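You operate a simulated robot arm through the tools that you are given. There is no shell and no other tool.

The job below is to be done with a simulated two-armed robot. You get a single attempt, and the scene is never put back.

## Task
Zero the counter, set 8 m and run the winder until it stops.
Fine: turn the counter knob back to RUN; press START once.

It is judged by the outcome, as a careful person would: the job done as asked, and still so three seconds after it is handed in. It fails if anything else is knocked over, pushed out of place, dropped, spilled or broken.

## Robot
Two 7-joint arms with fingered hands on one trunk that stands fixed in place. Base frame: the origin is at the foot of the trunk, x ahead of it, y to its left, z up. Lengths are in mm, angles in degrees, forces in N, time in s.
The left shoulder is at [55, 125, 1155], the right one opposite. With the tool pointing down near the work surface each hand reaches from about 100 to 640 mm from the base axis, measured 20 degrees to its own side. Payload 3.6 kg a hand.
Tool frame (each hand has its own): the origin (TCP) lies between the finger pads and is the grasp point; the fingertips stand 34 mm ahead of it; z points along the fingers, y is the line along which they close. The gripper opens to 116 mm; its body begins 40 mm behind the TCP. The gripper is a hand of 5 fingers: y runs from the thumb to the fingers, the wrist lies at [-16, -160, -164] in the tool frame, and closing takes about 1.5 s.
Orientation is that of the tool frame in the base frame, as [roll, pitch, yaw] about the fixed x, y, z axes, in that order (R = Rz(yaw) Ry(pitch) Rx(roll)). With the fingers straight down and the wrist toward the robot, the tool's x, y and z point along [0, 1, 0], [1, 0, 0] and [0, 0, -1] of the base frame.

## Interface
- The arms move only by the tool move_arm. It takes "left_deltas", "right_deltas" or both (then of equal length, played together; a hand with none holds still); each is a list of rows, each a list of 7 numbers: the shift along the base's x, y, z in mm, then the turn, a rotation vector about the base's x, y, z in degrees, then the opening, from 0 (shut) to 1 (fully open). In form: [[x, y, z, rx, ry, rz, fingers], ...]. A call has 1 to 20 rows; each row shifts and turns the commanded pose from where the row before left it. Each row takes 0.2 s and may step no farther than 50 mm and 8.6 degrees from the row before; otherwise, or with a gripper value out of range, the whole call is refused. A pose out of reach is approached as far as the arm can. The call stops where the force on the tool passes 40 N (or 10 N more than at its start, if that is more) or the arm is blocked; 0.2 s more then pass. The fingers move at their own pace (about 153 mm/s each) and stop on an object; they squeeze with about 26 N. The grip force told is the motor's: it shows also when the fingers shut on nothing. Time passes only in rows, and 0.2 s behind the last, so rows that do not move let the fingers close. The reply holds the time, the measured pose of the TCP, the force on the tool along the base axes, the opening and the grip force, in the units named above and with some noise, with the torque about the TCP (base axes, N m) and any sound that the robot's microphone picked up.
- Cameras (640 x 400 px; columns grow to the right, rows downward): "scene" is now at [129.8, 61.7, 1346]; the picture's right is [0.60, -0.80, 0.00], its down [-0.38, -0.28, -0.88] and it looks along [0.71, 0.53, -0.47] (base axes); focal length 264 px, centre (320, 200). "left" rides on the left gripper at [-69, -134, -110] in its tool frame; the picture's right is [-0.77, -0.19, 0.61], its down [0.59, -0.58, 0.57] and it looks along [0.25, 0.79, 0.55] (tool axes); focal length 256 px, centre (320, 200). "right" rides on the right gripper at [69, -134, -110] in its tool frame; the picture's right is [-0.77, 0.19, -0.61], its down [-0.59, -0.58, 0.57] and it looks along [-0.25, 0.80, 0.55] (tool axes); focal length 256 px, centre (320, 200). There is no depth. A picture from a camera that has moved, and an enlarged one, comes with that camera's place and axes in the base frame and with its lens. The place of the scene camera against the robot may be out by one fixed shift of up to 12 mm in any direction.
- grab_frame(camera): a new picture of that camera. It takes no simulated time.
- raise_lower(by): moves the trunk up (or, below 0, down) by that many mm; the arms and the scene camera ride with it, the base frame stays. It gives what a move gives, with no picture.
- set_grasp(shape, hand): the hand has 5 fingers and takes this shape, open, in about a second: jaw (thumb against the fingers, like two jaws); tri (thumb and two fingers); tip (a fingertip pinch); poke (one finger out to press); point (the index stretched); flat (the hand flat); cup (the hand cupped); fist (a fist). The gripper value then closes the fingers along that shape, each until it touches; the sizes above hold for jaw. It gives what a move gives, with no picture.
- pan_tilt(pan, tilt): turns the head with the scene camera to pan (to the left, within 86 degrees either way) and tilt (down, from -29 to 69), counted from straight ahead of the robot (the tilt from the chest, where the trunk bows). It gives what a move gives.
- inspect(camera, box): a new picture of the part [left, top, right, bottom] of that camera's present view, enlarged. It takes no simulated time.
- finish_job(): hands the job in; it is judged then, once.

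Places have to be worked out from the pictures, the camera data and where the tool is seen. Open the grippers and draw the arms clear of the work before you hand the job in, unless the task says otherwise.

The tools are called by a JSON object that holds its "api" and its "payload". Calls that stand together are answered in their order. move_arm: Moves the arms, as the interface text tells. Its arguments: {"type":"object","properties":{"left_deltas":{"type":"array","items":{"type":"array","items":{"type":"number"}}},"right_deltas":{"type":"array","items":{"type":"array","items":{"type":"number"}}}},"required":[]} The other tools are called the same way: raise_lower (by) moves the trunk up or down; set_grasp (shape, hand) gives the hand a shape; pan_tilt (pan, tilt) turns the head that bears the scene camera; grab_frame (camera) takes a picture; inspect (camera, box) takes an enlarged picture of a part of a camera's view; finish_job () hands the job in.

At the start:

```text
time: 0.0
left_position: [356.2, 482.1, 1184.8]
left_orientation: [-180.0, 0.0, 90.0]
left_force: [0.3, 0.5, -0.6]
left_ft_torque: [0.03, -0.01, 0.05]
left_opening: 115.9
left_gripper_force: 0.1
left_shape: jaw
right_position: [572.8, 33.6, 1229.1]
right_orientation: [-179.8, -0.1, 90.2]
right_force: [-0.3, -0.2, 0.0]
right_ft_torque: [-0.02, 0.01, -0.01]
right_opening: 116.0
right_gripper_force: 0.0
right_shape: jaw
trunk travel left (down, up): [-350.0, 412.0]
head pan, tilt (commanded): [36.5, 28.2]
```

scene: 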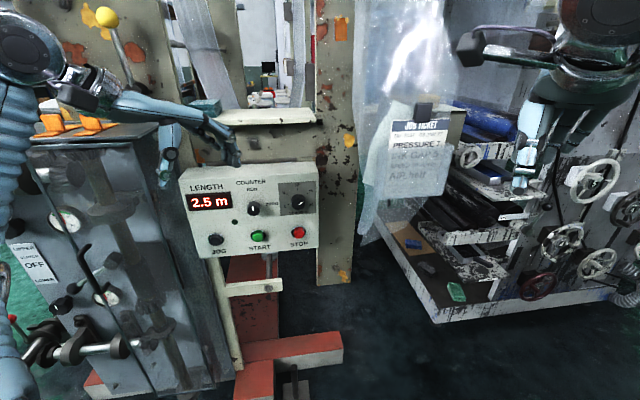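
right: 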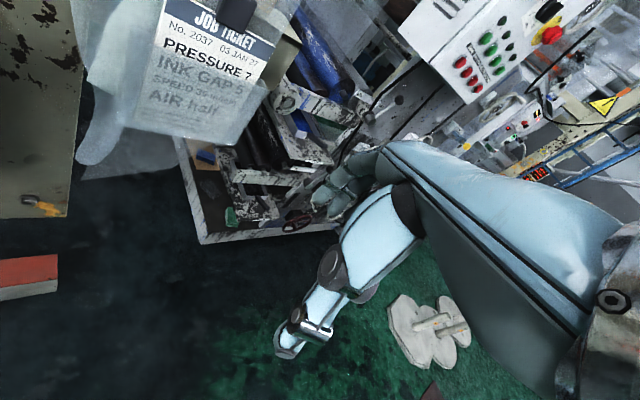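
left: 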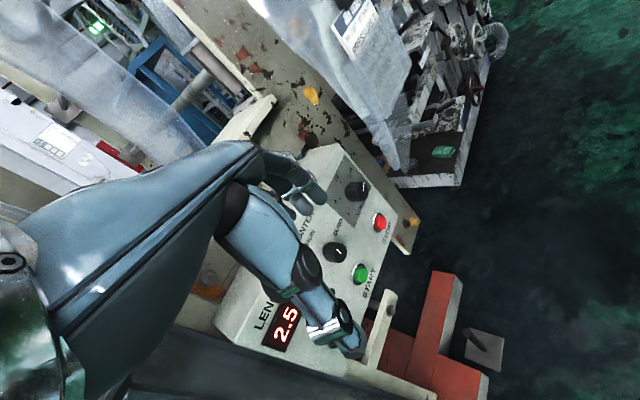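

The scene shows a control box with a LENGTH display (2.5 m), a COUNTER knob, a second knob, and JOG/START/STOP buttons. I'll look closer at the panel before I move.

{"api": "inspect", "payload": {"camera": "scene", "box": [170, 155, 330, 265]}}

{"api": "inspect", "payload": {"camera": "left", "box": [220, 140, 440, 380]}}

{"api": "inspect", "payload": {"camera": "scene", "box": [0, 0, 400, 200]}}

{"api": "inspect", "payload": {"camera": "scene", "box": [350, 80, 480, 220]}}

```text
3.64 times, centred on (250, 210) of scene
camera zoom: at [129.8, 61.7, 1346.0], right [0.6, -0.8, 0.0], down [-0.38, -0.28, -0.88], along [0.71, 0.53, -0.47], focal length 959 px, centre (574, 164)
```

zoom: 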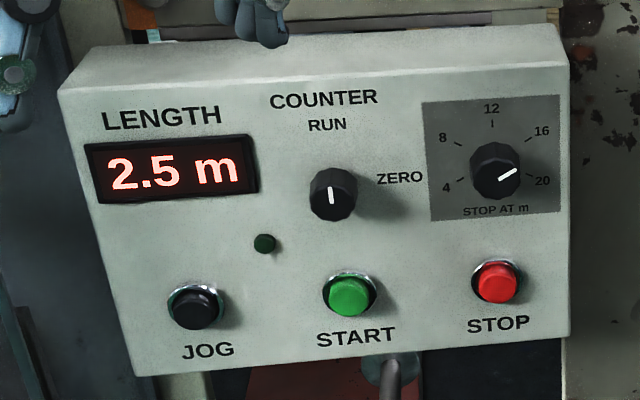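

```text
1.67 times, centred on (330, 260) of left
camera zoom: at [222.5, 411.7, 1296.7], right [-0.19, -0.77, -0.61], down [-0.58, 0.59, -0.57], along [0.79, 0.25, -0.55], focal length 427 px, centre (303, 100)
```

zoom: 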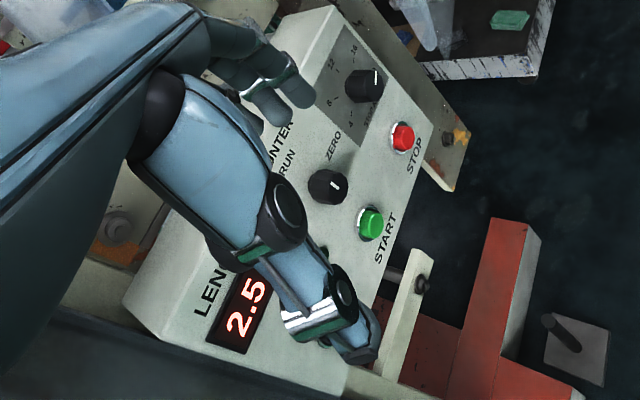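

```text
1.60 times, centred on (200, 100) of scene
camera zoom: at [129.8, 61.7, 1346.0], right [0.6, -0.8, 0.0], down [-0.38, -0.28, -0.88], along [0.71, 0.53, -0.47], focal length 422 px, centre (512, 360)
```

zoom: 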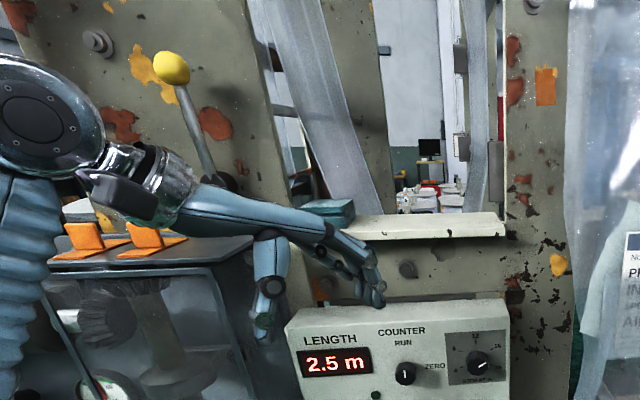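

```text
2.86 times, centred on (415, 150) of scene
camera zoom: at [129.8, 61.7, 1346.0], right [0.6, -0.8, 0.0], down [-0.38, -0.28, -0.88], along [0.71, 0.53, -0.47], focal length 753 px, centre (49, 343)
```

zoom: 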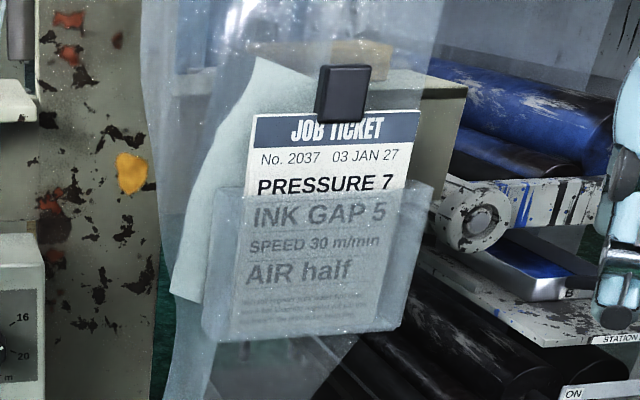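

The COUNTER knob is at RUN and its ZERO position is 90° clockwise. STOP AT points to about 18. Triangulating from the two cameras puts the counter knob near [494,544,1006], the STOP AT knob near [577,465,1017] and START near [507,556,906]. The panel is upright and faces the left shoulder. I'll pan around to see which obstacles are near the left arm.

{"api": "pan_tilt", "payload": {"pan": 60, "tilt": 40}}

{"api": "grab_frame", "payload": {"camera": "scene"}}

```text
time: 0.9
left_position: [355.6, 480.6, 1186.8]
left_orientation: [180.0, 0.1, 90.1]
left_force: [0.5, 0.4, -0.4]
left_ft_torque: [0.02, -0.01, 0.01]
left_opening: 115.9
left_gripper_force: 0.2
left_shape: jaw
right_position: [573.1, 33.9, 1228.0]
right_orientation: [-179.8, 0.0, 90.0]
right_force: [0.0, -0.1, -0.7]
right_ft_torque: [0.0, 0.05, -0.01]
right_opening: 116.0
right_gripper_force: 0.1
right_shape: jaw
trunk travel left (down, up): [-350.0, 412.0]
head pan, tilt (commanded): [60.0, 40.0]
```

```text
taken
camera scene: at [99.1, 81.0, 1327.7], right [0.87, -0.5, 0.0], down [-0.32, -0.56, -0.77], along [0.38, 0.66, -0.64], focal length 264 px, centre (320, 200)
```

scene: 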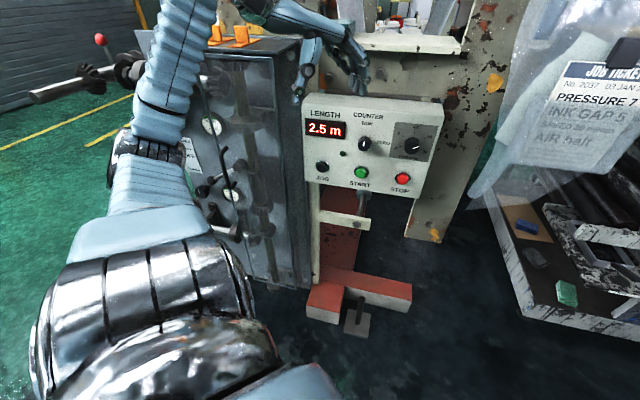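

The cabinet stands left of the panel and sits a little ahead of it. The space in front of the panel itself is clear. I'll draw the left hand back a little and yaw it 45° to square up with the panel.

{"api": "move_arm", "payload": {"left_deltas": [[0, -10, 0, 0, 0, 7.5, 1], [0, -10, 0, 0, 0, 7.5, 1], [0, -10, 0, 0, 0, 7.5, 1], [0, -10, 0, 0, 0, 7.5, 1], [0, -10, 0, 0, 0, 7.5, 1], [0, -10, 0, 0, 0, 7.5, 1]]}}

{"api": "grab_frame", "payload": {"camera": "scene"}}

{"api": "grab_frame", "payload": {"camera": "left"}}

```text
time: 2.3
left_position: [358.4, 419.6, 1187.4]
left_orientation: [180.0, -0.2, 135.1]
left_force: [0.1, -0.4, 0.2]
left_ft_torque: [-0.02, 0.0, -0.01]
left_opening: 115.4
left_gripper_force: 0.1
left_shape: jaw
right_position: [572.0, 32.9, 1227.4]
right_orientation: [180.0, 0.0, 90.1]
right_force: [-0.7, 0.8, -0.5]
right_ft_torque: [0.01, 0.01, 0.02]
right_opening: 115.9
right_gripper_force: 0.2
right_shape: jaw
trunk travel left (down, up): [-350.0, 412.0]
head pan, tilt (commanded): [60.0, 40.0]
```

```text
taken
camera scene: at [98.8, 80.0, 1327.8], right [0.87, -0.5, 0.0], down [-0.32, -0.56, -0.77], along [0.38, 0.66, -0.64], focal length 264 px, centre (320, 200)
```

scene: 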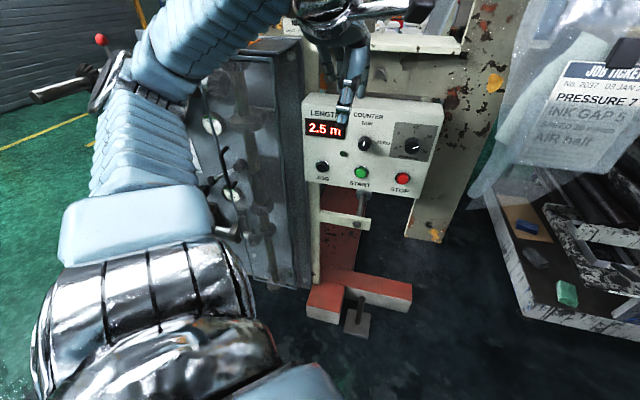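

```text
taken
camera left: at [310.7, 276.2, 1297.3], right [0.41, -0.67, -0.61], down [-0.83, 0.01, -0.56], along [0.39, 0.74, -0.55], focal length 256 px, centre (320, 200)
```

left: 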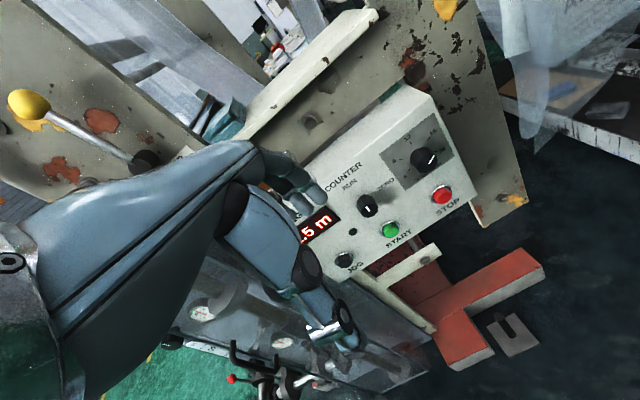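

The yaw is done and the force readings are clean. I'll enlarge the panel from this viewpoint to refine the geometry.

{"api": "inspect", "payload": {"camera": "left", "box": [300, 80, 500, 280]}}

{"api": "inspect", "payload": {"camera": "scene", "box": [290, 80, 450, 220]}}

```text
2.00 times, centred on (400, 180) of left
camera zoom: at [310.7, 276.2, 1297.3], right [0.41, -0.67, -0.61], down [-0.83, 0.01, -0.56], along [0.39, 0.74, -0.55], focal length 512 px, centre (160, 240)
```

zoom: 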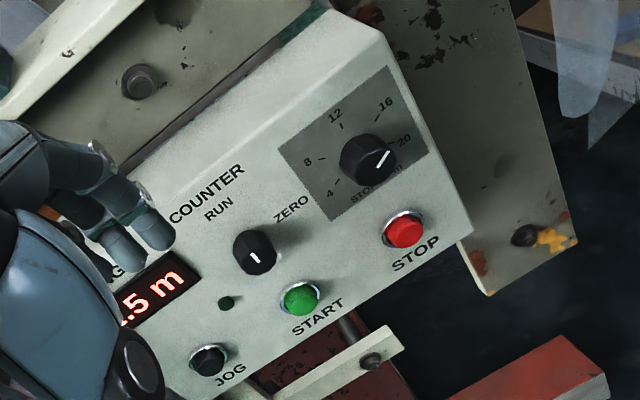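

```text
2.86 times, centred on (370, 150) of scene
camera zoom: at [98.8, 80.0, 1327.8], right [0.87, -0.5, 0.0], down [-0.32, -0.56, -0.77], along [0.38, 0.66, -0.64], focal length 753 px, centre (177, 343)
```

zoom: 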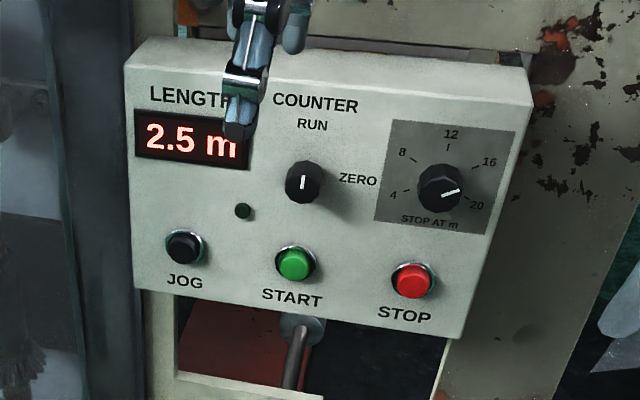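

The cabinet works out to be around y≈1000, well beyond the elbow, so the arm has room. Next I'll tilt the hand 90° so the fingers point horizontally at the panel, lowering it to knob height and staying about 150 mm out from the panel.

{"api": "move_arm", "payload": {"left_deltas": [[0, 0, -16, 5.785, -5.785, 0, 1], [0, 0, -16, 5.785, -5.785, 0, 1], [0, 0, -16, 5.785, -5.785, 0, 1], [0, 0, -16, 5.785, -5.785, 0, 1], [0, 0, -16, 5.785, -5.785, 0, 1], [0, 0, -16, 5.785, -5.785, 0, 1]]}}

{"api": "grab_frame", "payload": {"camera": "scene"}}

{"api": "grab_frame", "payload": {"camera": "left"}}

```text
time: 3.7
left_position: [418.4, 466.0, 1119.8]
left_orientation: [133.3, 1.2, 136.0]
left_force: [0.0, 0.0, -0.2]
left_ft_torque: [-0.05, 0.01, 0.0]
left_opening: 115.9
left_gripper_force: 0.0
left_shape: jaw
left hand out of reach, approached as far as the arm can: row 2, 3, 4, 5
right_position: [573.4, 35.0, 1227.0]
right_orientation: [-180.0, 0.1, 90.1]
right_force: [-0.9, 0.3, -0.5]
right_ft_torque: [0.01, -0.02, -0.01]
right_opening: 116.0
right_gripper_force: 0.1
right_shape: jaw
trunk travel left (down, up): [-350.0, 412.0]
head pan, tilt (commanded): [60.0, 40.0]
```

```text
taken
camera scene: at [99.7, 81.4, 1327.6], right [0.87, -0.5, 0.0], down [-0.32, -0.56, -0.77], along [0.38, 0.66, -0.64], focal length 264 px, centre (320, 200)
```

scene: 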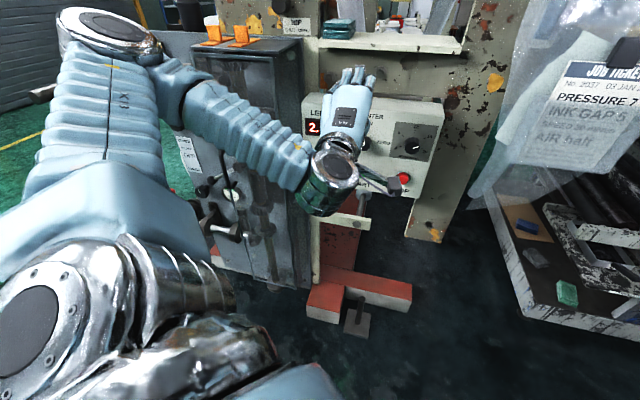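

```text
taken
camera left: at [347.4, 293.2, 1099.2], right [0.78, -0.32, -0.54], down [-0.4, 0.41, -0.82], along [0.48, 0.86, 0.19], focal length 256 px, centre (320, 200)
```

left: 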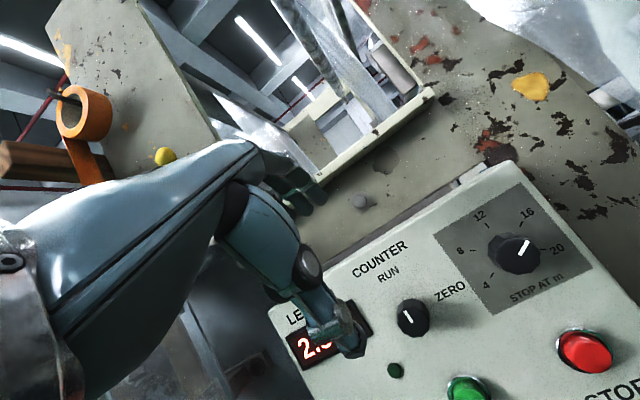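

Some rows were reported out of reach, so the hand drifted toward the panel to about [418,466,1120]. I'll let it settle with a small hold and read the pose.

{"api": "move_arm", "payload": {"left_deltas": [[0, 0, 0, 0, 0, 0, 1], [0, 0, 0, 0, 0, 0, 1]]}}

{"api": "grab_frame", "payload": {"camera": "scene"}}

```text
time: 4.3
left_position: [416.5, 465.8, 1119.9]
left_orientation: [133.3, 1.2, 136.2]
left_force: [0.4, -0.6, 0.8]
left_ft_torque: [-0.01, 0.02, -0.04]
left_opening: 116.0
left_gripper_force: 0.2
left_shape: jaw
right_position: [572.6, 34.1, 1228.8]
right_orientation: [-180.0, 0.0, 90.2]
right_force: [0.9, -0.7, -0.9]
right_ft_torque: [-0.01, 0.0, -0.03]
right_opening: 115.9
right_gripper_force: 0.1
right_shape: jaw
trunk travel left (down, up): [-350.0, 412.0]
head pan, tilt (commanded): [60.0, 40.0]
```

```text
taken
camera scene: at [98.8, 80.7, 1327.7], right [0.87, -0.5, 0.0], down [-0.32, -0.56, -0.77], along [0.38, 0.66, -0.64], focal length 264 px, centre (320, 200)
```

scene: 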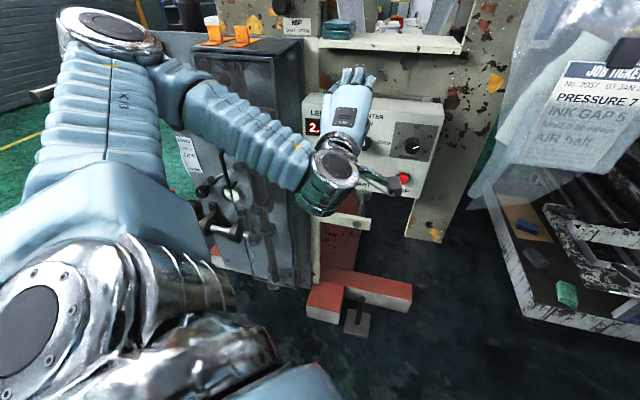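

The limit looks like the wrist being too close to the shoulder, since it folds at about 270 mm. Tilting further moves the wrist down and away, so I'll carry on tilting in place; there is about 110 mm of clearance to the panel.

{"api": "move_arm", "payload": {"left_deltas": [[0, 0, 0, 5.1, -5.1, 0, 1], [0, 0, 0, 5.1, -5.1, 0, 1], [0, 0, 0, 5.1, -5.1, 0, 1], [0, 0, 0, 5.1, -5.1, 0, 1], [0, 0, 0, 5.1, -5.1, 0, 1], [0, 0, 0, 5.1, -5.1, 0, 1]]}}

{"api": "grab_frame", "payload": {"camera": "scene"}}

{"api": "grab_frame", "payload": {"camera": "left"}}

```text
time: 5.7
left_position: [411.8, 522.3, 1198.1]
left_orientation: [90.1, 1.5, 135.0]
left_force: [-0.7, 0.6, 0.7]
left_ft_torque: [-0.01, 0.01, 0.02]
left_opening: 115.8
left_gripper_force: 0.0
left_shape: jaw
left hand out of reach, approached as far as the arm can: row 3, 4, 5, 6
right_position: [572.4, 34.8, 1229.2]
right_orientation: [-179.9, 0.1, 90.1]
right_force: [0.3, 0.6, 0.7]
right_ft_torque: [0.01, 0.01, 0.03]
right_opening: 116.0
right_gripper_force: 0.1
right_shape: jaw
trunk travel left (down, up): [-350.0, 412.0]
head pan, tilt (commanded): [60.0, 40.0]
```

```text
taken
camera scene: at [99.0, 81.3, 1327.7], right [0.87, -0.5, 0.0], down [-0.32, -0.56, -0.77], along [0.38, 0.66, -0.64], focal length 264 px, centre (320, 200)
```

scene: 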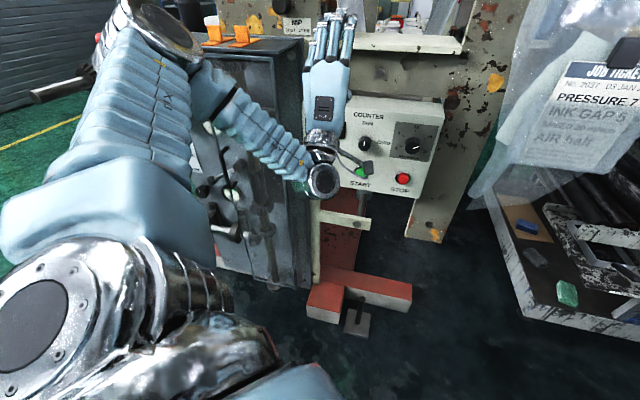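

```text
taken
camera left: at [384.1, 392.4, 1067.5], right [0.98, -0.12, -0.17], down [0.0, 0.81, -0.59], along [0.21, 0.58, 0.79], focal length 256 px, centre (320, 200)
```

left: 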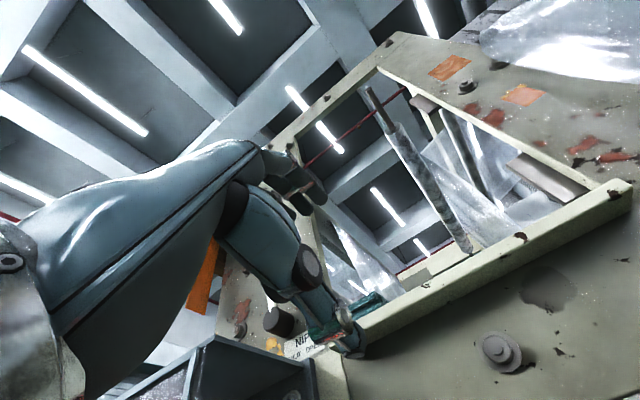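

The fingers are now horizontal at [412,522,1198], only about 70 mm in front of the panel plane. I'll back straight away from the panel before lowering the trunk.

{"api": "move_arm", "payload": {"left_deltas": [[-10, -14, 0, 0, 0, 0, 1], [-10, -14, 0, 0, 0, 0, 1], [-10, -14, 0, 0, 0, 0, 1], [-10, -14, 0, 0, 0, 0, 1]]}}

{"api": "grab_frame", "payload": {"camera": "scene"}}

```text
time: 6.7
left_position: [369.6, 469.6, 1204.7]
left_orientation: [90.0, 1.6, 134.8]
left_force: [0.3, 0.5, 0.1]
left_ft_torque: [0.02, 0.01, -0.01]
left_opening: 115.7
left_gripper_force: 0.0
left_shape: jaw
left hand out of reach, approached as far as the arm can: row 1
right_position: [571.0, 34.2, 1227.8]
right_orientation: [-180.0, 0.0, 90.1]
right_force: [-0.1, 0.4, -0.2]
right_ft_torque: [-0.01, 0.02, -0.04]
right_opening: 115.7
right_gripper_force: 0.0
right_shape: jaw
trunk travel left (down, up): [-350.0, 412.0]
head pan, tilt (commanded): [60.0, 40.0]
```

```text
taken
camera scene: at [98.5, 81.2, 1327.7], right [0.87, -0.5, 0.0], down [-0.32, -0.56, -0.77], along [0.38, 0.66, -0.64], focal length 264 px, centre (320, 200)
```

scene: 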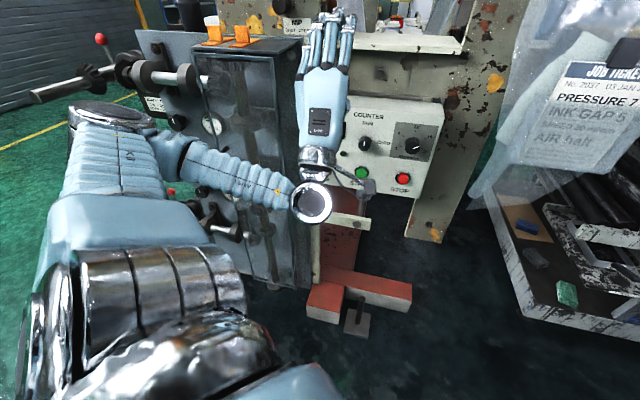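

Clear of the panel now. Before lowering the trunk, which carries both arms, I'll check the space under the right arm.

{"api": "pan_tilt", "payload": {"pan": -30, "tilt": 45}}

{"api": "grab_frame", "payload": {"camera": "scene"}}

{"api": "grab_frame", "payload": {"camera": "right"}}

```text
time: 8.3
left_position: [372.1, 468.0, 1206.1]
left_orientation: [90.0, 1.6, 134.9]
left_force: [-0.3, 0.3, 0.1]
left_ft_torque: [0.01, 0.0, 0.02]
left_opening: 116.0
left_gripper_force: 0.0
left_shape: jaw
right_position: [572.3, 33.4, 1228.2]
right_orientation: [-179.9, 0.1, 90.0]
right_force: [-0.1, -0.2, 0.2]
right_ft_torque: [-0.01, -0.03, 0.02]
right_opening: 115.9
right_gripper_force: 0.1
right_shape: jaw
trunk travel left (down, up): [-350.0, 412.0]
head pan, tilt (commanded): [-30.0, 45.0]
```

```text
taken
camera scene: at [127.0, -33.4, 1320.5], right [-0.5, -0.87, 0.0], down [-0.61, 0.35, -0.71], along [0.61, -0.35, -0.71], focal length 264 px, centre (320, 200)
```

scene: 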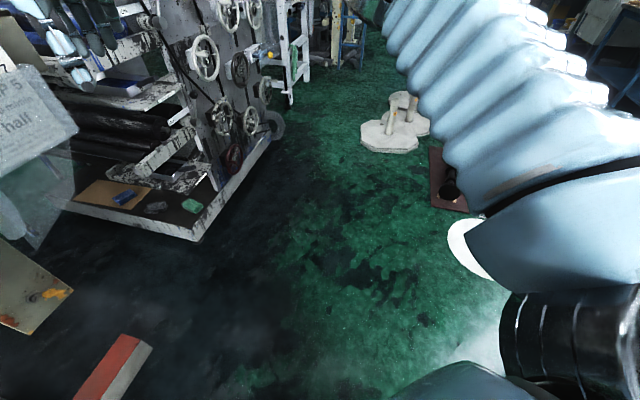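

```text
taken
camera right: at [439.0, 102.9, 1339.0], right [0.19, -0.77, 0.61], down [-0.58, -0.59, -0.56], along [0.8, -0.25, -0.55], focal length 256 px, centre (320, 200)
```

right: 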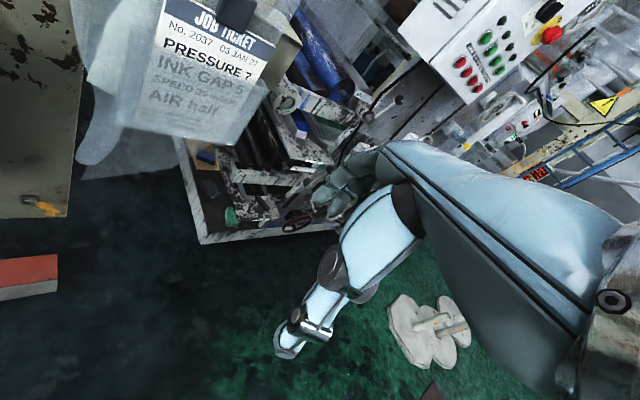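

The floor area beneath the right arm is free, so lowering is safe. I'll lower the trunk in two stages to bring the left hand to knob height, then turn the head back to the panel.

{"api": "raise_lower", "payload": {"by": -100}}

{"api": "pan_tilt", "payload": {"pan": 46, "tilt": 22}}

{"api": "grab_frame", "payload": {"camera": "scene"}}

{"api": "grab_frame", "payload": {"camera": "left"}}

```text
time: 9.7
left_position: [370.8, 466.5, 1104.7]
left_orientation: [90.0, 1.5, 134.9]
left_force: [-0.9, 0.7, 0.6]
left_ft_torque: [0.01, 0.04, 0.02]
left_opening: 115.9
left_gripper_force: 0.0
left_shape: jaw
right_position: [571.4, 34.3, 1128.8]
right_orientation: [179.9, 0.0, 90.1]
right_force: [0.9, -0.1, 0.2]
right_ft_torque: [-0.03, 0.01, 0.0]
right_opening: 115.9
right_gripper_force: 0.0
right_shape: jaw
trunk travel left (down, up): [-250.0, 512.0]
head pan, tilt (commanded): [-30.0, 45.0]
```

```text
time: 11.1
left_position: [371.4, 467.6, 1103.8]
left_orientation: [90.0, 1.5, 134.8]
left_force: [-0.1, -0.8, -0.3]
left_ft_torque: [0.01, -0.02, -0.03]
left_opening: 115.8
left_gripper_force: 0.0
left_shape: jaw
right_position: [571.5, 33.7, 1127.5]
right_orientation: [-179.9, 0.0, 90.1]
right_force: [-0.6, -0.1, 0.1]
right_ft_torque: [-0.02, 0.02, 0.0]
right_opening: 116.2
right_gripper_force: 0.1
right_shape: jaw
trunk travel left (down, up): [-250.0, 512.0]
head pan, tilt (commanded): [46.0, 22.0]
```

```text
taken
camera scene: at [160.2, 73.8, 1253.3], right [0.72, -0.69, 0.0], down [-0.26, -0.27, -0.93], along [0.64, 0.67, -0.38], focal length 264 px, centre (320, 200)
```

scene: 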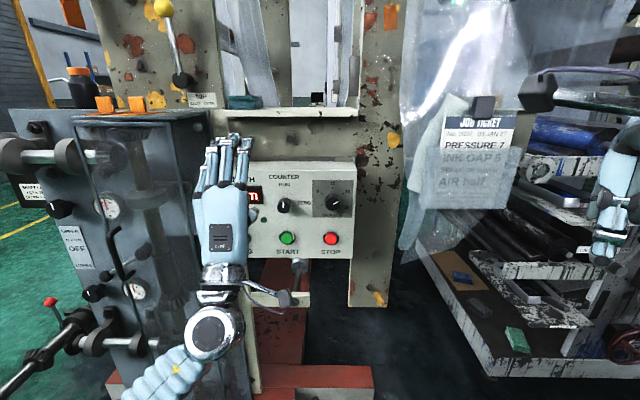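

```text
taken
camera left: at [344.0, 338.2, 972.4], right [0.98, -0.12, -0.17], down [0.0, 0.8, -0.59], along [0.2, 0.58, 0.79], focal length 256 px, centre (320, 200)
```

left: 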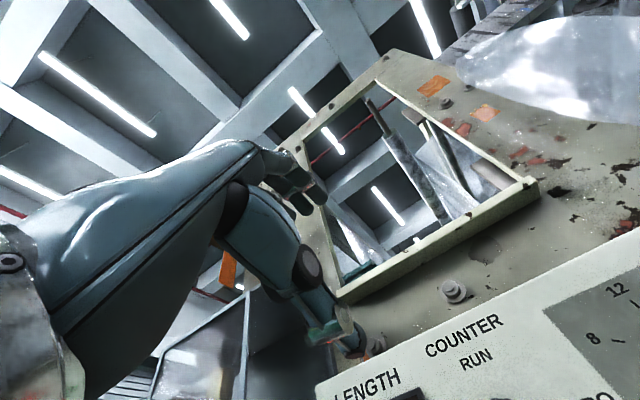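

The descent is clean. I'll lower another 95 mm to put the left hand at knob height. Next I'll turn the right hand so its camera watches the panel from the side, because the left hand will block the scene view.

{"api": "raise_lower", "payload": {"by": -95}}

{"api": "move_arm", "payload": {"right_deltas": [[-12, 10, -8, 0, 0, 8, 1], [-12, 10, -8, 0, 0, 8, 1], [-12, 10, -8, 0, 0, 8, 1], [-12, 10, -8, 0, 0, 8, 1], [-12, 10, -8, 0, 0, 8, 1], [-12, 10, -8, 0, 0, 8, 1]]}}

{"api": "grab_frame", "payload": {"camera": "scene"}}

{"api": "grab_frame", "payload": {"camera": "right"}}

{"api": "grab_frame", "payload": {"camera": "left"}}

```text
time: 12.4
left_position: [371.1, 467.8, 1008.9]
left_orientation: [90.0, 1.5, 134.8]
left_force: [-0.2, -0.7, 0.8]
left_ft_torque: [0.0, 0.06, 0.0]
left_opening: 115.8
left_gripper_force: 0.0
left_shape: jaw
right_position: [573.6, 32.3, 1033.6]
right_orientation: [-180.0, 0.0, 89.9]
right_force: [0.3, -0.4, 0.1]
right_ft_torque: [-0.05, -0.01, 0.02]
right_opening: 115.9
right_gripper_force: 0.0
right_shape: jaw
trunk travel left (down, up): [-155.0, 607.0]
head pan, tilt (commanded): [46.0, 22.0]
```

```text
time: 13.8
left_position: [370.4, 468.2, 1008.7]
left_orientation: [90.0, 1.6, 134.8]
left_force: [-1.4, -0.2, -0.4]
left_ft_torque: [0.0, 0.01, -0.01]
left_opening: 115.6
left_gripper_force: 0.0
left_shape: jaw
right_position: [498.9, 91.6, 984.1]
right_orientation: [180.0, 0.0, 138.2]
right_force: [-0.6, -0.6, -0.1]
right_ft_torque: [-0.03, -0.02, 0.01]
right_opening: 115.9
right_gripper_force: 0.0
right_shape: jaw
trunk travel left (down, up): [-155.0, 607.0]
head pan, tilt (commanded): [46.0, 22.0]
```

```text
taken
camera scene: at [208.4, 73.9, 1153.4], right [0.72, -0.69, 0.0], down [-0.26, -0.27, -0.93], along [0.64, 0.67, -0.38], focal length 264 px, centre (320, 200)
```

scene: 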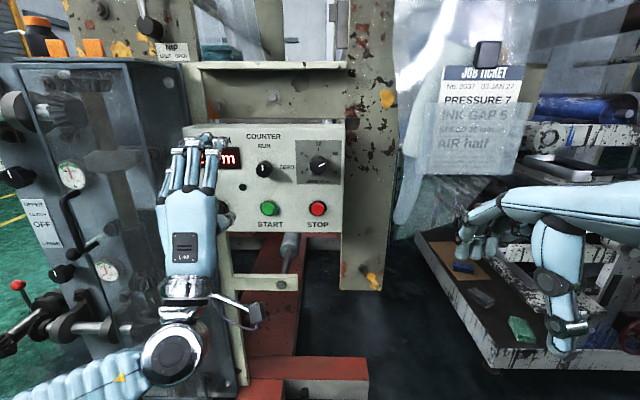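

```text
taken
camera right: at [358.5, 38.6, 1095.4], right [0.7, -0.37, 0.61], down [0.06, -0.82, -0.56], along [0.71, 0.43, -0.55], focal length 256 px, centre (320, 200)
```

right: 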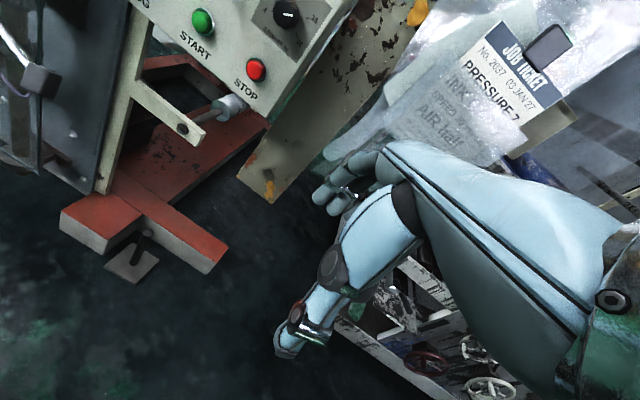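

```text
taken
camera left: at [344.2, 338.3, 877.3], right [0.98, -0.12, -0.17], down [0.0, 0.8, -0.59], along [0.2, 0.58, 0.79], focal length 256 px, centre (320, 200)
```

left: 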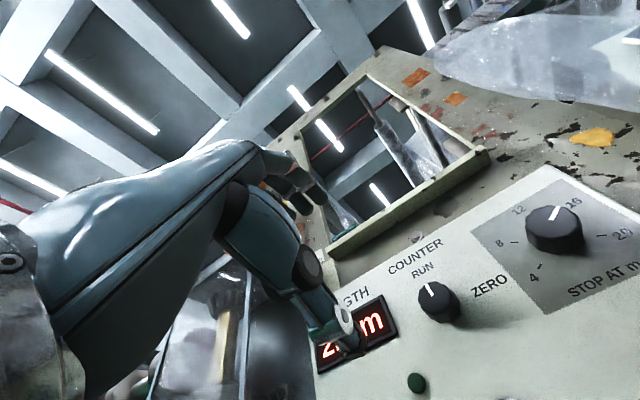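

The left camera now sees both knobs well. A better vertical baseline puts the counter knob face near [503,545,997] and the STOP AT knob near [590,463,1006]. I'll finish swinging the right camera toward the panel. In the same call I'll test the left wrist roll (−45° about the approach axis) while moving to the pre-grasp point, 100 mm out from the counter knob.

{"api": "move_arm", "payload": {"left_deltas": [[10.2, 1, -2, -5.3, -5.3, 0, 1], [10.2, 1, -2, -5.3, -5.3, 0, 1], [10.2, 1, -2, -5.3, -5.3, 0, 1], [10.2, 1, -2, -5.3, -5.3, 0, 1], [10.2, 1, -2, -5.3, -5.3, 0, 1], [10.2, 1, -2, -5.3, -5.3, 0, 1]], "right_deltas": [[-11, 2, 3, 0, 0, 5, 1], [-11, 2, 3, 0, 0, 5, 1], [-11, 2, 3, 0, 0, 5, 1], [-11, 2, 3, 0, 0, 5, 1], [-11, 2, 3, 0, 0, 5, 1], [-11, 2, 3, 0, 0, 5, 1]]}}

{"api": "grab_frame", "payload": {"camera": "scene"}}

{"api": "grab_frame", "payload": {"camera": "right"}}

{"api": "grab_frame", "payload": {"camera": "left"}}

```text
time: 15.2
left_position: [433.0, 474.2, 996.1]
left_orientation: [90.0, 46.6, 134.9]
left_force: [0.3, -0.1, 0.5]
left_ft_torque: [0.02, -0.01, -0.01]
left_opening: 115.7
left_gripper_force: 0.1
left_shape: jaw
right_position: [432.9, 106.2, 1003.3]
right_orientation: [179.9, -0.2, 168.1]
right_force: [0.6, 0.5, 0.0]
right_ft_torque: [0.01, 0.01, -0.02]
right_opening: 115.8
right_gripper_force: 0.2
right_shape: jaw
trunk travel left (down, up): [-155.0, 607.0]
head pan, tilt (commanded): [46.0, 22.0]
```

```text
taken
camera scene: at [208.8, 73.6, 1153.3], right [0.72, -0.69, 0.0], down [-0.26, -0.27, -0.93], along [0.64, 0.67, -0.38], focal length 264 px, centre (320, 200)
```

scene: 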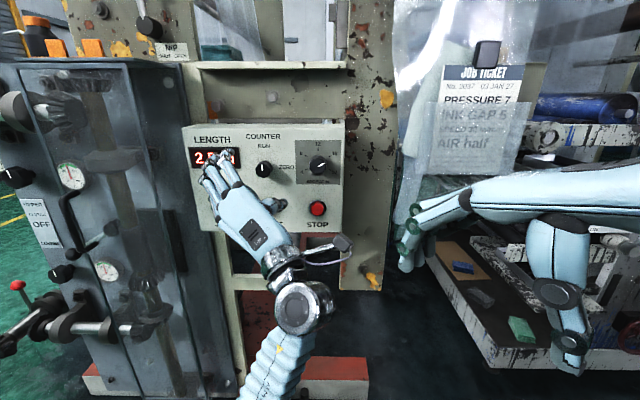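

```text
taken
camera right: at [339.8, -10.8, 1114.6], right [0.79, 0.02, 0.61], down [0.46, -0.69, -0.57], along [0.4, 0.73, -0.55], focal length 256 px, centre (320, 200)
```

right: 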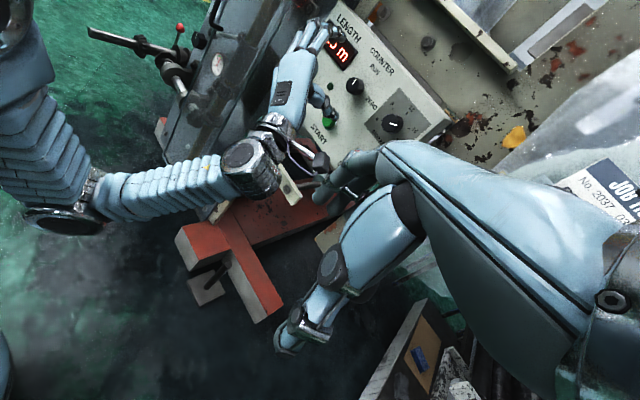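

```text
taken
camera left: at [457.4, 292.5, 954.7], right [0.9, -0.04, 0.43], down [0.41, 0.39, -0.82], along [-0.14, 0.92, 0.37], focal length 256 px, centre (320, 200)
```

left: 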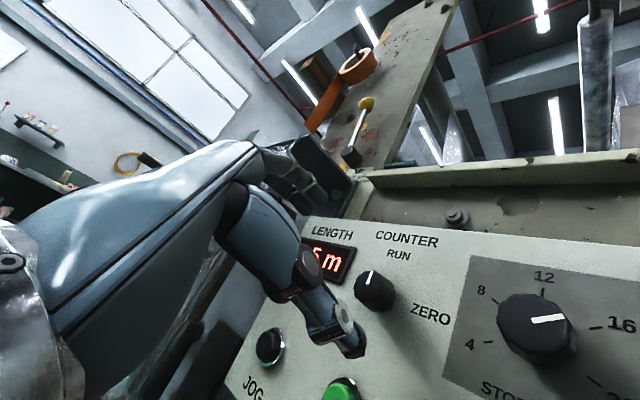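

The wrist roll is reachable, and all three views now show the knobs. I'll zoom in on both knobs in the left and right cameras to refine positions and read the pointers.

{"api": "inspect", "payload": {"camera": "left", "box": [280, 220, 460, 380]}}

{"api": "inspect", "payload": {"camera": "left", "box": [430, 240, 640, 400]}}

{"api": "inspect", "payload": {"camera": "right", "box": [260, 10, 460, 170]}}

{"api": "inspect", "payload": {"camera": "scene", "box": [180, 115, 350, 240]}}

```text
2.50 times, centred on (370, 300) of left
camera zoom: at [457.4, 292.5, 954.7], right [0.9, -0.04, 0.43], down [0.41, 0.39, -0.82], along [-0.14, 0.92, 0.37], focal length 640 px, centre (195, -50)
```

zoom: 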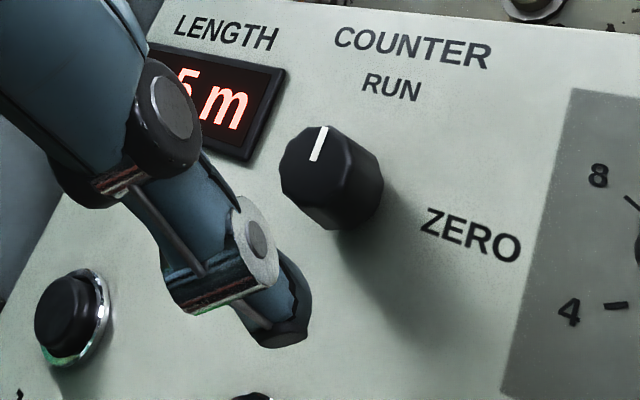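

```text
2.50 times, centred on (535, 320) of left
camera zoom: at [457.4, 292.5, 954.7], right [0.9, -0.04, 0.43], down [0.41, 0.39, -0.82], along [-0.14, 0.92, 0.37], focal length 640 px, centre (-218, -100)
```

zoom: 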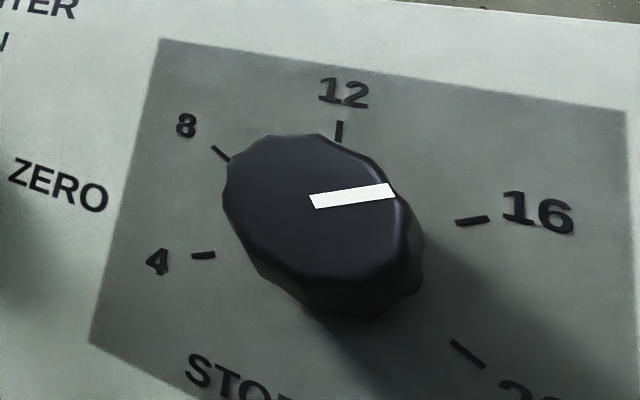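

```text
2.50 times, centred on (360, 90) of right
camera zoom: at [339.8, -10.8, 1114.6], right [0.79, 0.02, 0.61], down [0.46, -0.69, -0.57], along [0.4, 0.73, -0.55], focal length 640 px, centre (220, 475)
```

zoom: 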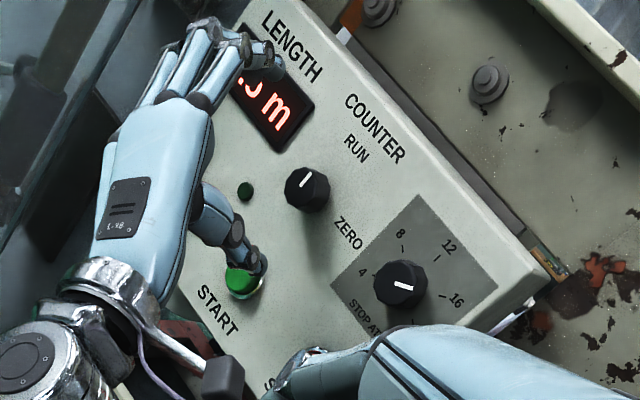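

```text
3.20 times, centred on (265, 178) of scene
camera zoom: at [208.8, 73.6, 1153.3], right [0.72, -0.69, 0.0], down [-0.26, -0.27, -0.93], along [0.64, 0.67, -0.38], focal length 844 px, centre (496, 272)
```

zoom: 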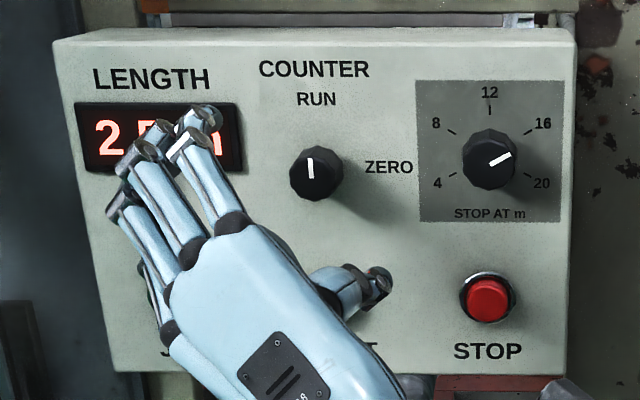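

From the near-frontal scene view, the dial ticks are spaced 60° per 4 m and the STOP AT pointer is now at about 16, so it needs about −120° to reach 8. Refined faces are counter [499,546,999.5] and STOP AT [587,466,1009.5]. I'll move the left hand in along the counter knob axis to about 45 mm from its face, partly closed.

{"api": "move_arm", "payload": {"left_deltas": [[9, 10, 0.8, 0, 0, 0, 0.8], [9, 10, 0.8, 0, 0, 0, 0.75], [9, 10, 0.8, 0, 0, 0, 0.7], [9, 10, 0.8, 0, 0, 0, 0.7]]}}

{"api": "inspect", "payload": {"camera": "scene", "box": [180, 115, 350, 240]}}

{"api": "inspect", "payload": {"camera": "right", "box": [260, 10, 460, 170]}}

{"api": "grab_frame", "payload": {"camera": "left"}}

```text
time: 16.2
left_position: [469.4, 514.5, 1001.2]
left_orientation: [90.1, 46.6, 135.0]
left_force: [-0.2, -0.4, 0.4]
left_ft_torque: [0.01, -0.01, 0.0]
left_opening: 81.5
left_gripper_force: 0.0
left_shape: jaw
right_position: [433.3, 106.2, 1003.3]
right_orientation: [-179.9, -0.1, 168.1]
right_force: [0.7, 0.0, -0.2]
right_ft_torque: [0.03, -0.02, -0.02]
right_opening: 115.9
right_gripper_force: 0.2
right_shape: jaw
trunk travel left (down, up): [-155.0, 607.0]
head pan, tilt (commanded): [46.0, 22.0]
```

```text
3.20 times, centred on (265, 178) of scene
camera zoom: at [208.6, 74.0, 1153.4], right [0.72, -0.69, 0.0], down [-0.26, -0.27, -0.93], along [0.64, 0.67, -0.38], focal length 844 px, centre (496, 272)
```

zoom: 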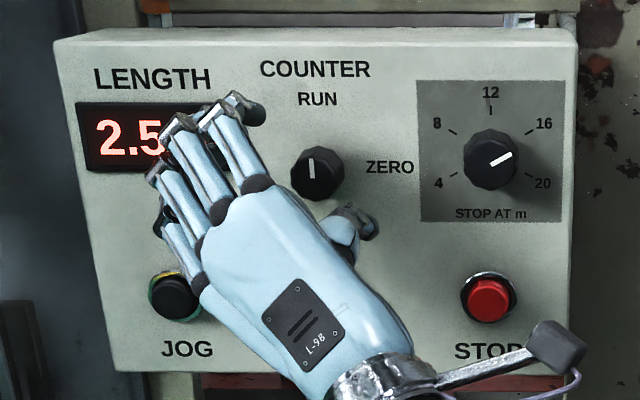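

```text
2.50 times, centred on (360, 90) of right
camera zoom: at [339.4, -10.2, 1114.7], right [0.79, 0.02, 0.61], down [0.46, -0.69, -0.57], along [0.41, 0.73, -0.56], focal length 640 px, centre (220, 475)
```

zoom: 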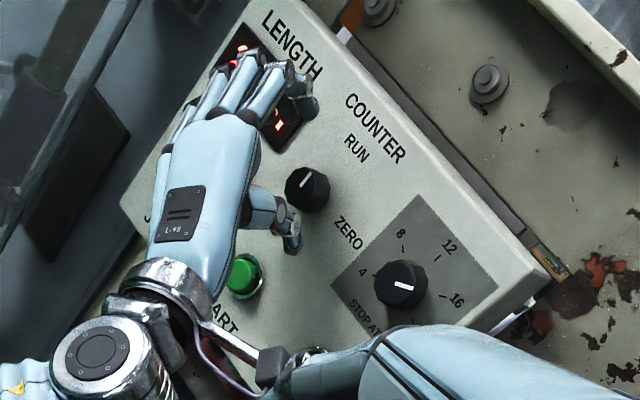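

```text
taken
camera left: at [493.3, 333.6, 958.3], right [0.9, -0.04, 0.43], down [0.41, 0.39, -0.82], along [-0.14, 0.92, 0.37], focal length 256 px, centre (320, 200)
```

left: 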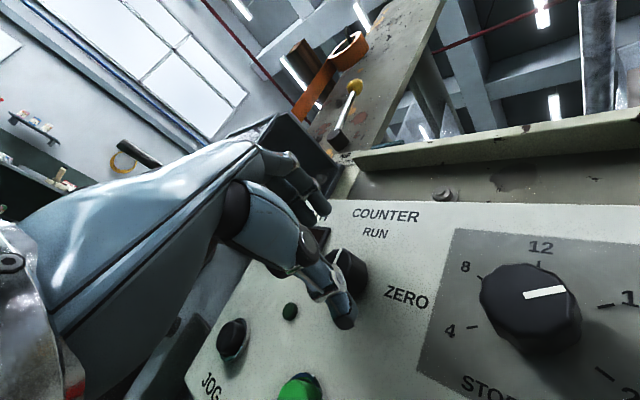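

The knob lies between thumb and index as intended. I'll zoom the left view to check centring before the final approach.

{"api": "inspect", "payload": {"camera": "left", "box": [270, 180, 430, 350]}}

```text
2.35 times, centred on (350, 265) of left
camera zoom: at [493.3, 333.6, 958.3], right [0.9, -0.04, 0.43], down [0.41, 0.39, -0.82], along [-0.14, 0.92, 0.37], focal length 602 px, centre (249, 47)
```

zoom: 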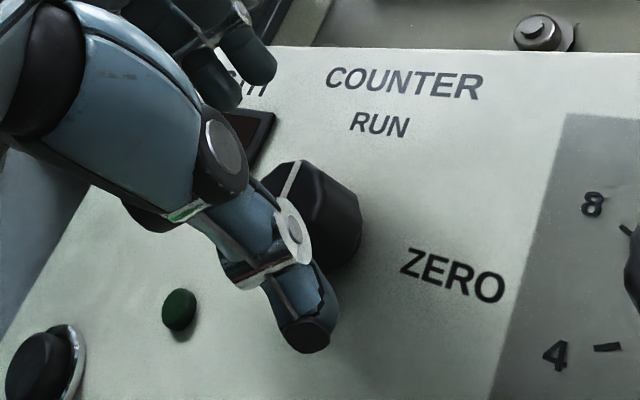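

The knob face sits about 4 mm left of the predicted axis, so I'll fold in a small correction. I'll advance about 21 mm more so the fingertips pass beside the knob but stay clear of the panel.

{"api": "move_arm", "payload": {"left_deltas": [[4.3, 5.5, -0.9, 0, 0, 0, 0.7], [4.3, 5.5, -0.9, 0, 0, 0, 0.7], [4.3, 5.5, -0.9, 0, 0, 0, 0.7]]}}

{"api": "inspect", "payload": {"camera": "scene", "box": [180, 115, 350, 240]}}

{"api": "inspect", "payload": {"camera": "right", "box": [280, 20, 420, 140]}}

{"api": "inspect", "payload": {"camera": "left", "box": [270, 180, 430, 350]}}

```text
time: 17.0
left_position: [482.3, 530.8, 997.1]
left_orientation: [89.9, 46.4, 134.9]
left_force: [0.1, -0.6, 1.3]
left_ft_torque: [0.02, -0.02, 0.02]
left_opening: 81.5
left_gripper_force: 0.0
left_shape: jaw
right_position: [434.1, 106.5, 1005.1]
right_orientation: [-179.9, 0.0, 168.2]
right_force: [-0.1, 0.2, 0.1]
right_ft_torque: [0.0, 0.01, -0.01]
right_opening: 116.2
right_gripper_force: 0.0
right_shape: jaw
trunk travel left (down, up): [-155.0, 607.0]
head pan, tilt (commanded): [46.0, 22.0]
```

```text
3.20 times, centred on (265, 178) of scene
camera zoom: at [208.5, 74.0, 1153.4], right [0.72, -0.69, 0.0], down [-0.26, -0.27, -0.93], along [0.64, 0.67, -0.38], focal length 844 px, centre (496, 272)
```

zoom: 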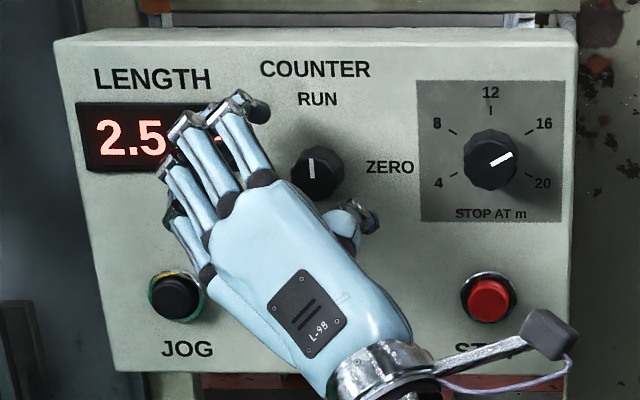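

```text
3.33 times, centred on (350, 80) of right
camera zoom: at [339.4, -10.2, 1114.7], right [0.79, 0.02, 0.61], down [0.46, -0.69, -0.57], along [0.41, 0.73, -0.55], focal length 853 px, centre (220, 600)
```

zoom: 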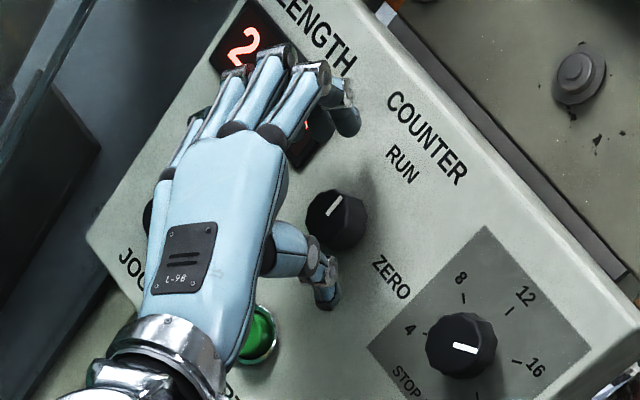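

```text
2.35 times, centred on (350, 265) of left
camera zoom: at [505.3, 349.8, 955.4], right [0.9, -0.04, 0.43], down [0.41, 0.39, -0.82], along [-0.14, 0.92, 0.37], focal length 602 px, centre (249, 47)
```

zoom: 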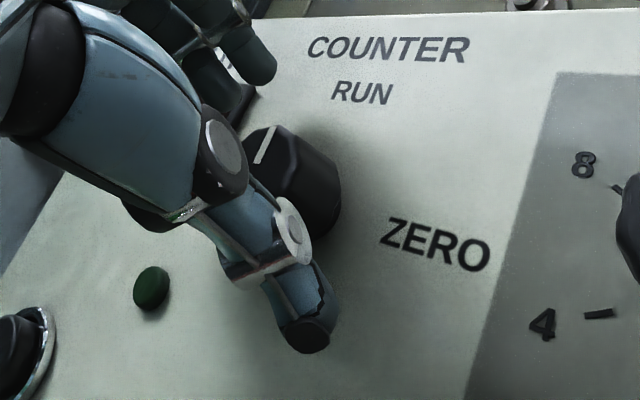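

The knob face centre is on axis and the fingertips straddle it, with no contact force yet. I'll close the fingers on it.

{"api": "move_arm", "payload": {"left_deltas": [[0, 0, 0, 0, 0, 0, 0.5], [0, 0, 0, 0, 0, 0, 0.35], [0, 0, 0, 0, 0, 0, 0.2], [0, 0, 0, 0, 0, 0, 0.2], [0, 0, 0, 0, 0, 0, 0.2]]}}

{"api": "inspect", "payload": {"camera": "scene", "box": [180, 115, 350, 240]}}

{"api": "inspect", "payload": {"camera": "right", "box": [280, 20, 420, 140]}}

{"api": "inspect", "payload": {"camera": "left", "box": [270, 180, 430, 350]}}

```text
time: 18.2
left_position: [485.7, 531.3, 997.1]
left_orientation: [90.2, 46.4, 135.0]
left_force: [-1.0, -9.0, -9.1]
left_ft_torque: [-0.17, 0.21, -0.18]
left_opening: 23.4
left_gripper_force: 0.1
left_shape: jaw
right_position: [438.4, 105.3, 1004.3]
right_orientation: [-180.0, -0.2, 168.0]
right_force: [1.0, -0.5, -0.1]
right_ft_torque: [0.03, 0.0, 0.0]
right_opening: 116.0
right_gripper_force: 0.1
right_shape: jaw
trunk travel left (down, up): [-155.0, 607.0]
head pan, tilt (commanded): [46.0, 22.0]
```

```text
3.20 times, centred on (265, 178) of scene
camera zoom: at [219.9, 73.2, 1152.6], right [0.72, -0.69, -0.01], down [-0.27, -0.27, -0.92], along [0.64, 0.67, -0.38], focal length 844 px, centre (496, 272)
```

zoom: 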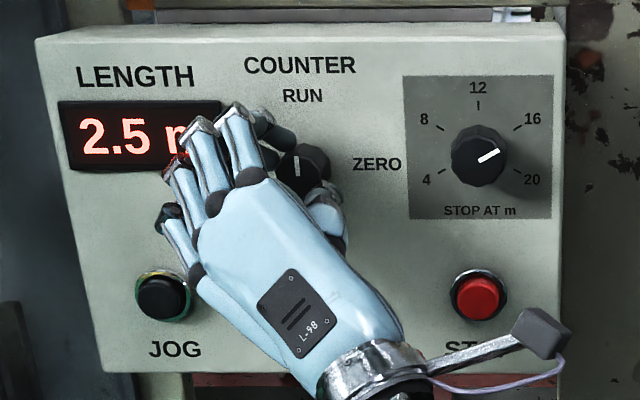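

```text
3.33 times, centred on (350, 80) of right
camera zoom: at [343.1, -11.1, 1115.0], right [0.79, 0.02, 0.61], down [0.45, -0.69, -0.57], along [0.4, 0.73, -0.56], focal length 853 px, centre (220, 600)
```

zoom: 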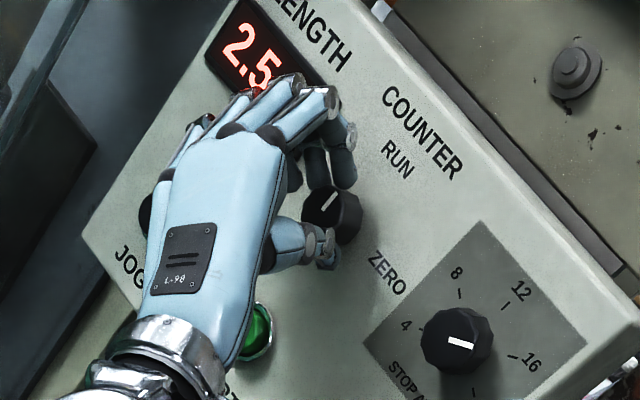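

```text
2.35 times, centred on (350, 265) of left
camera zoom: at [508.7, 348.9, 954.8], right [0.9, -0.04, 0.43], down [0.41, 0.39, -0.83], along [-0.13, 0.92, 0.37], focal length 602 px, centre (249, 47)
```

zoom: 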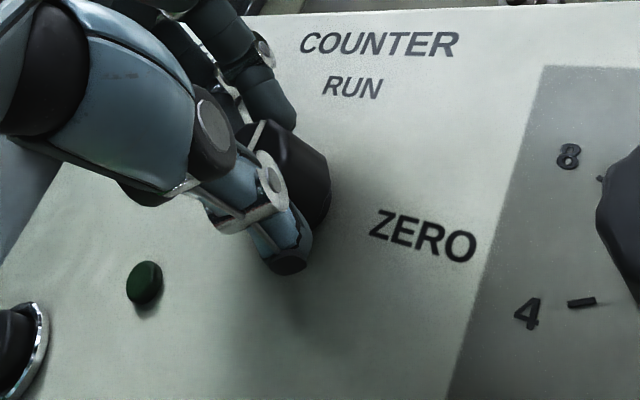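

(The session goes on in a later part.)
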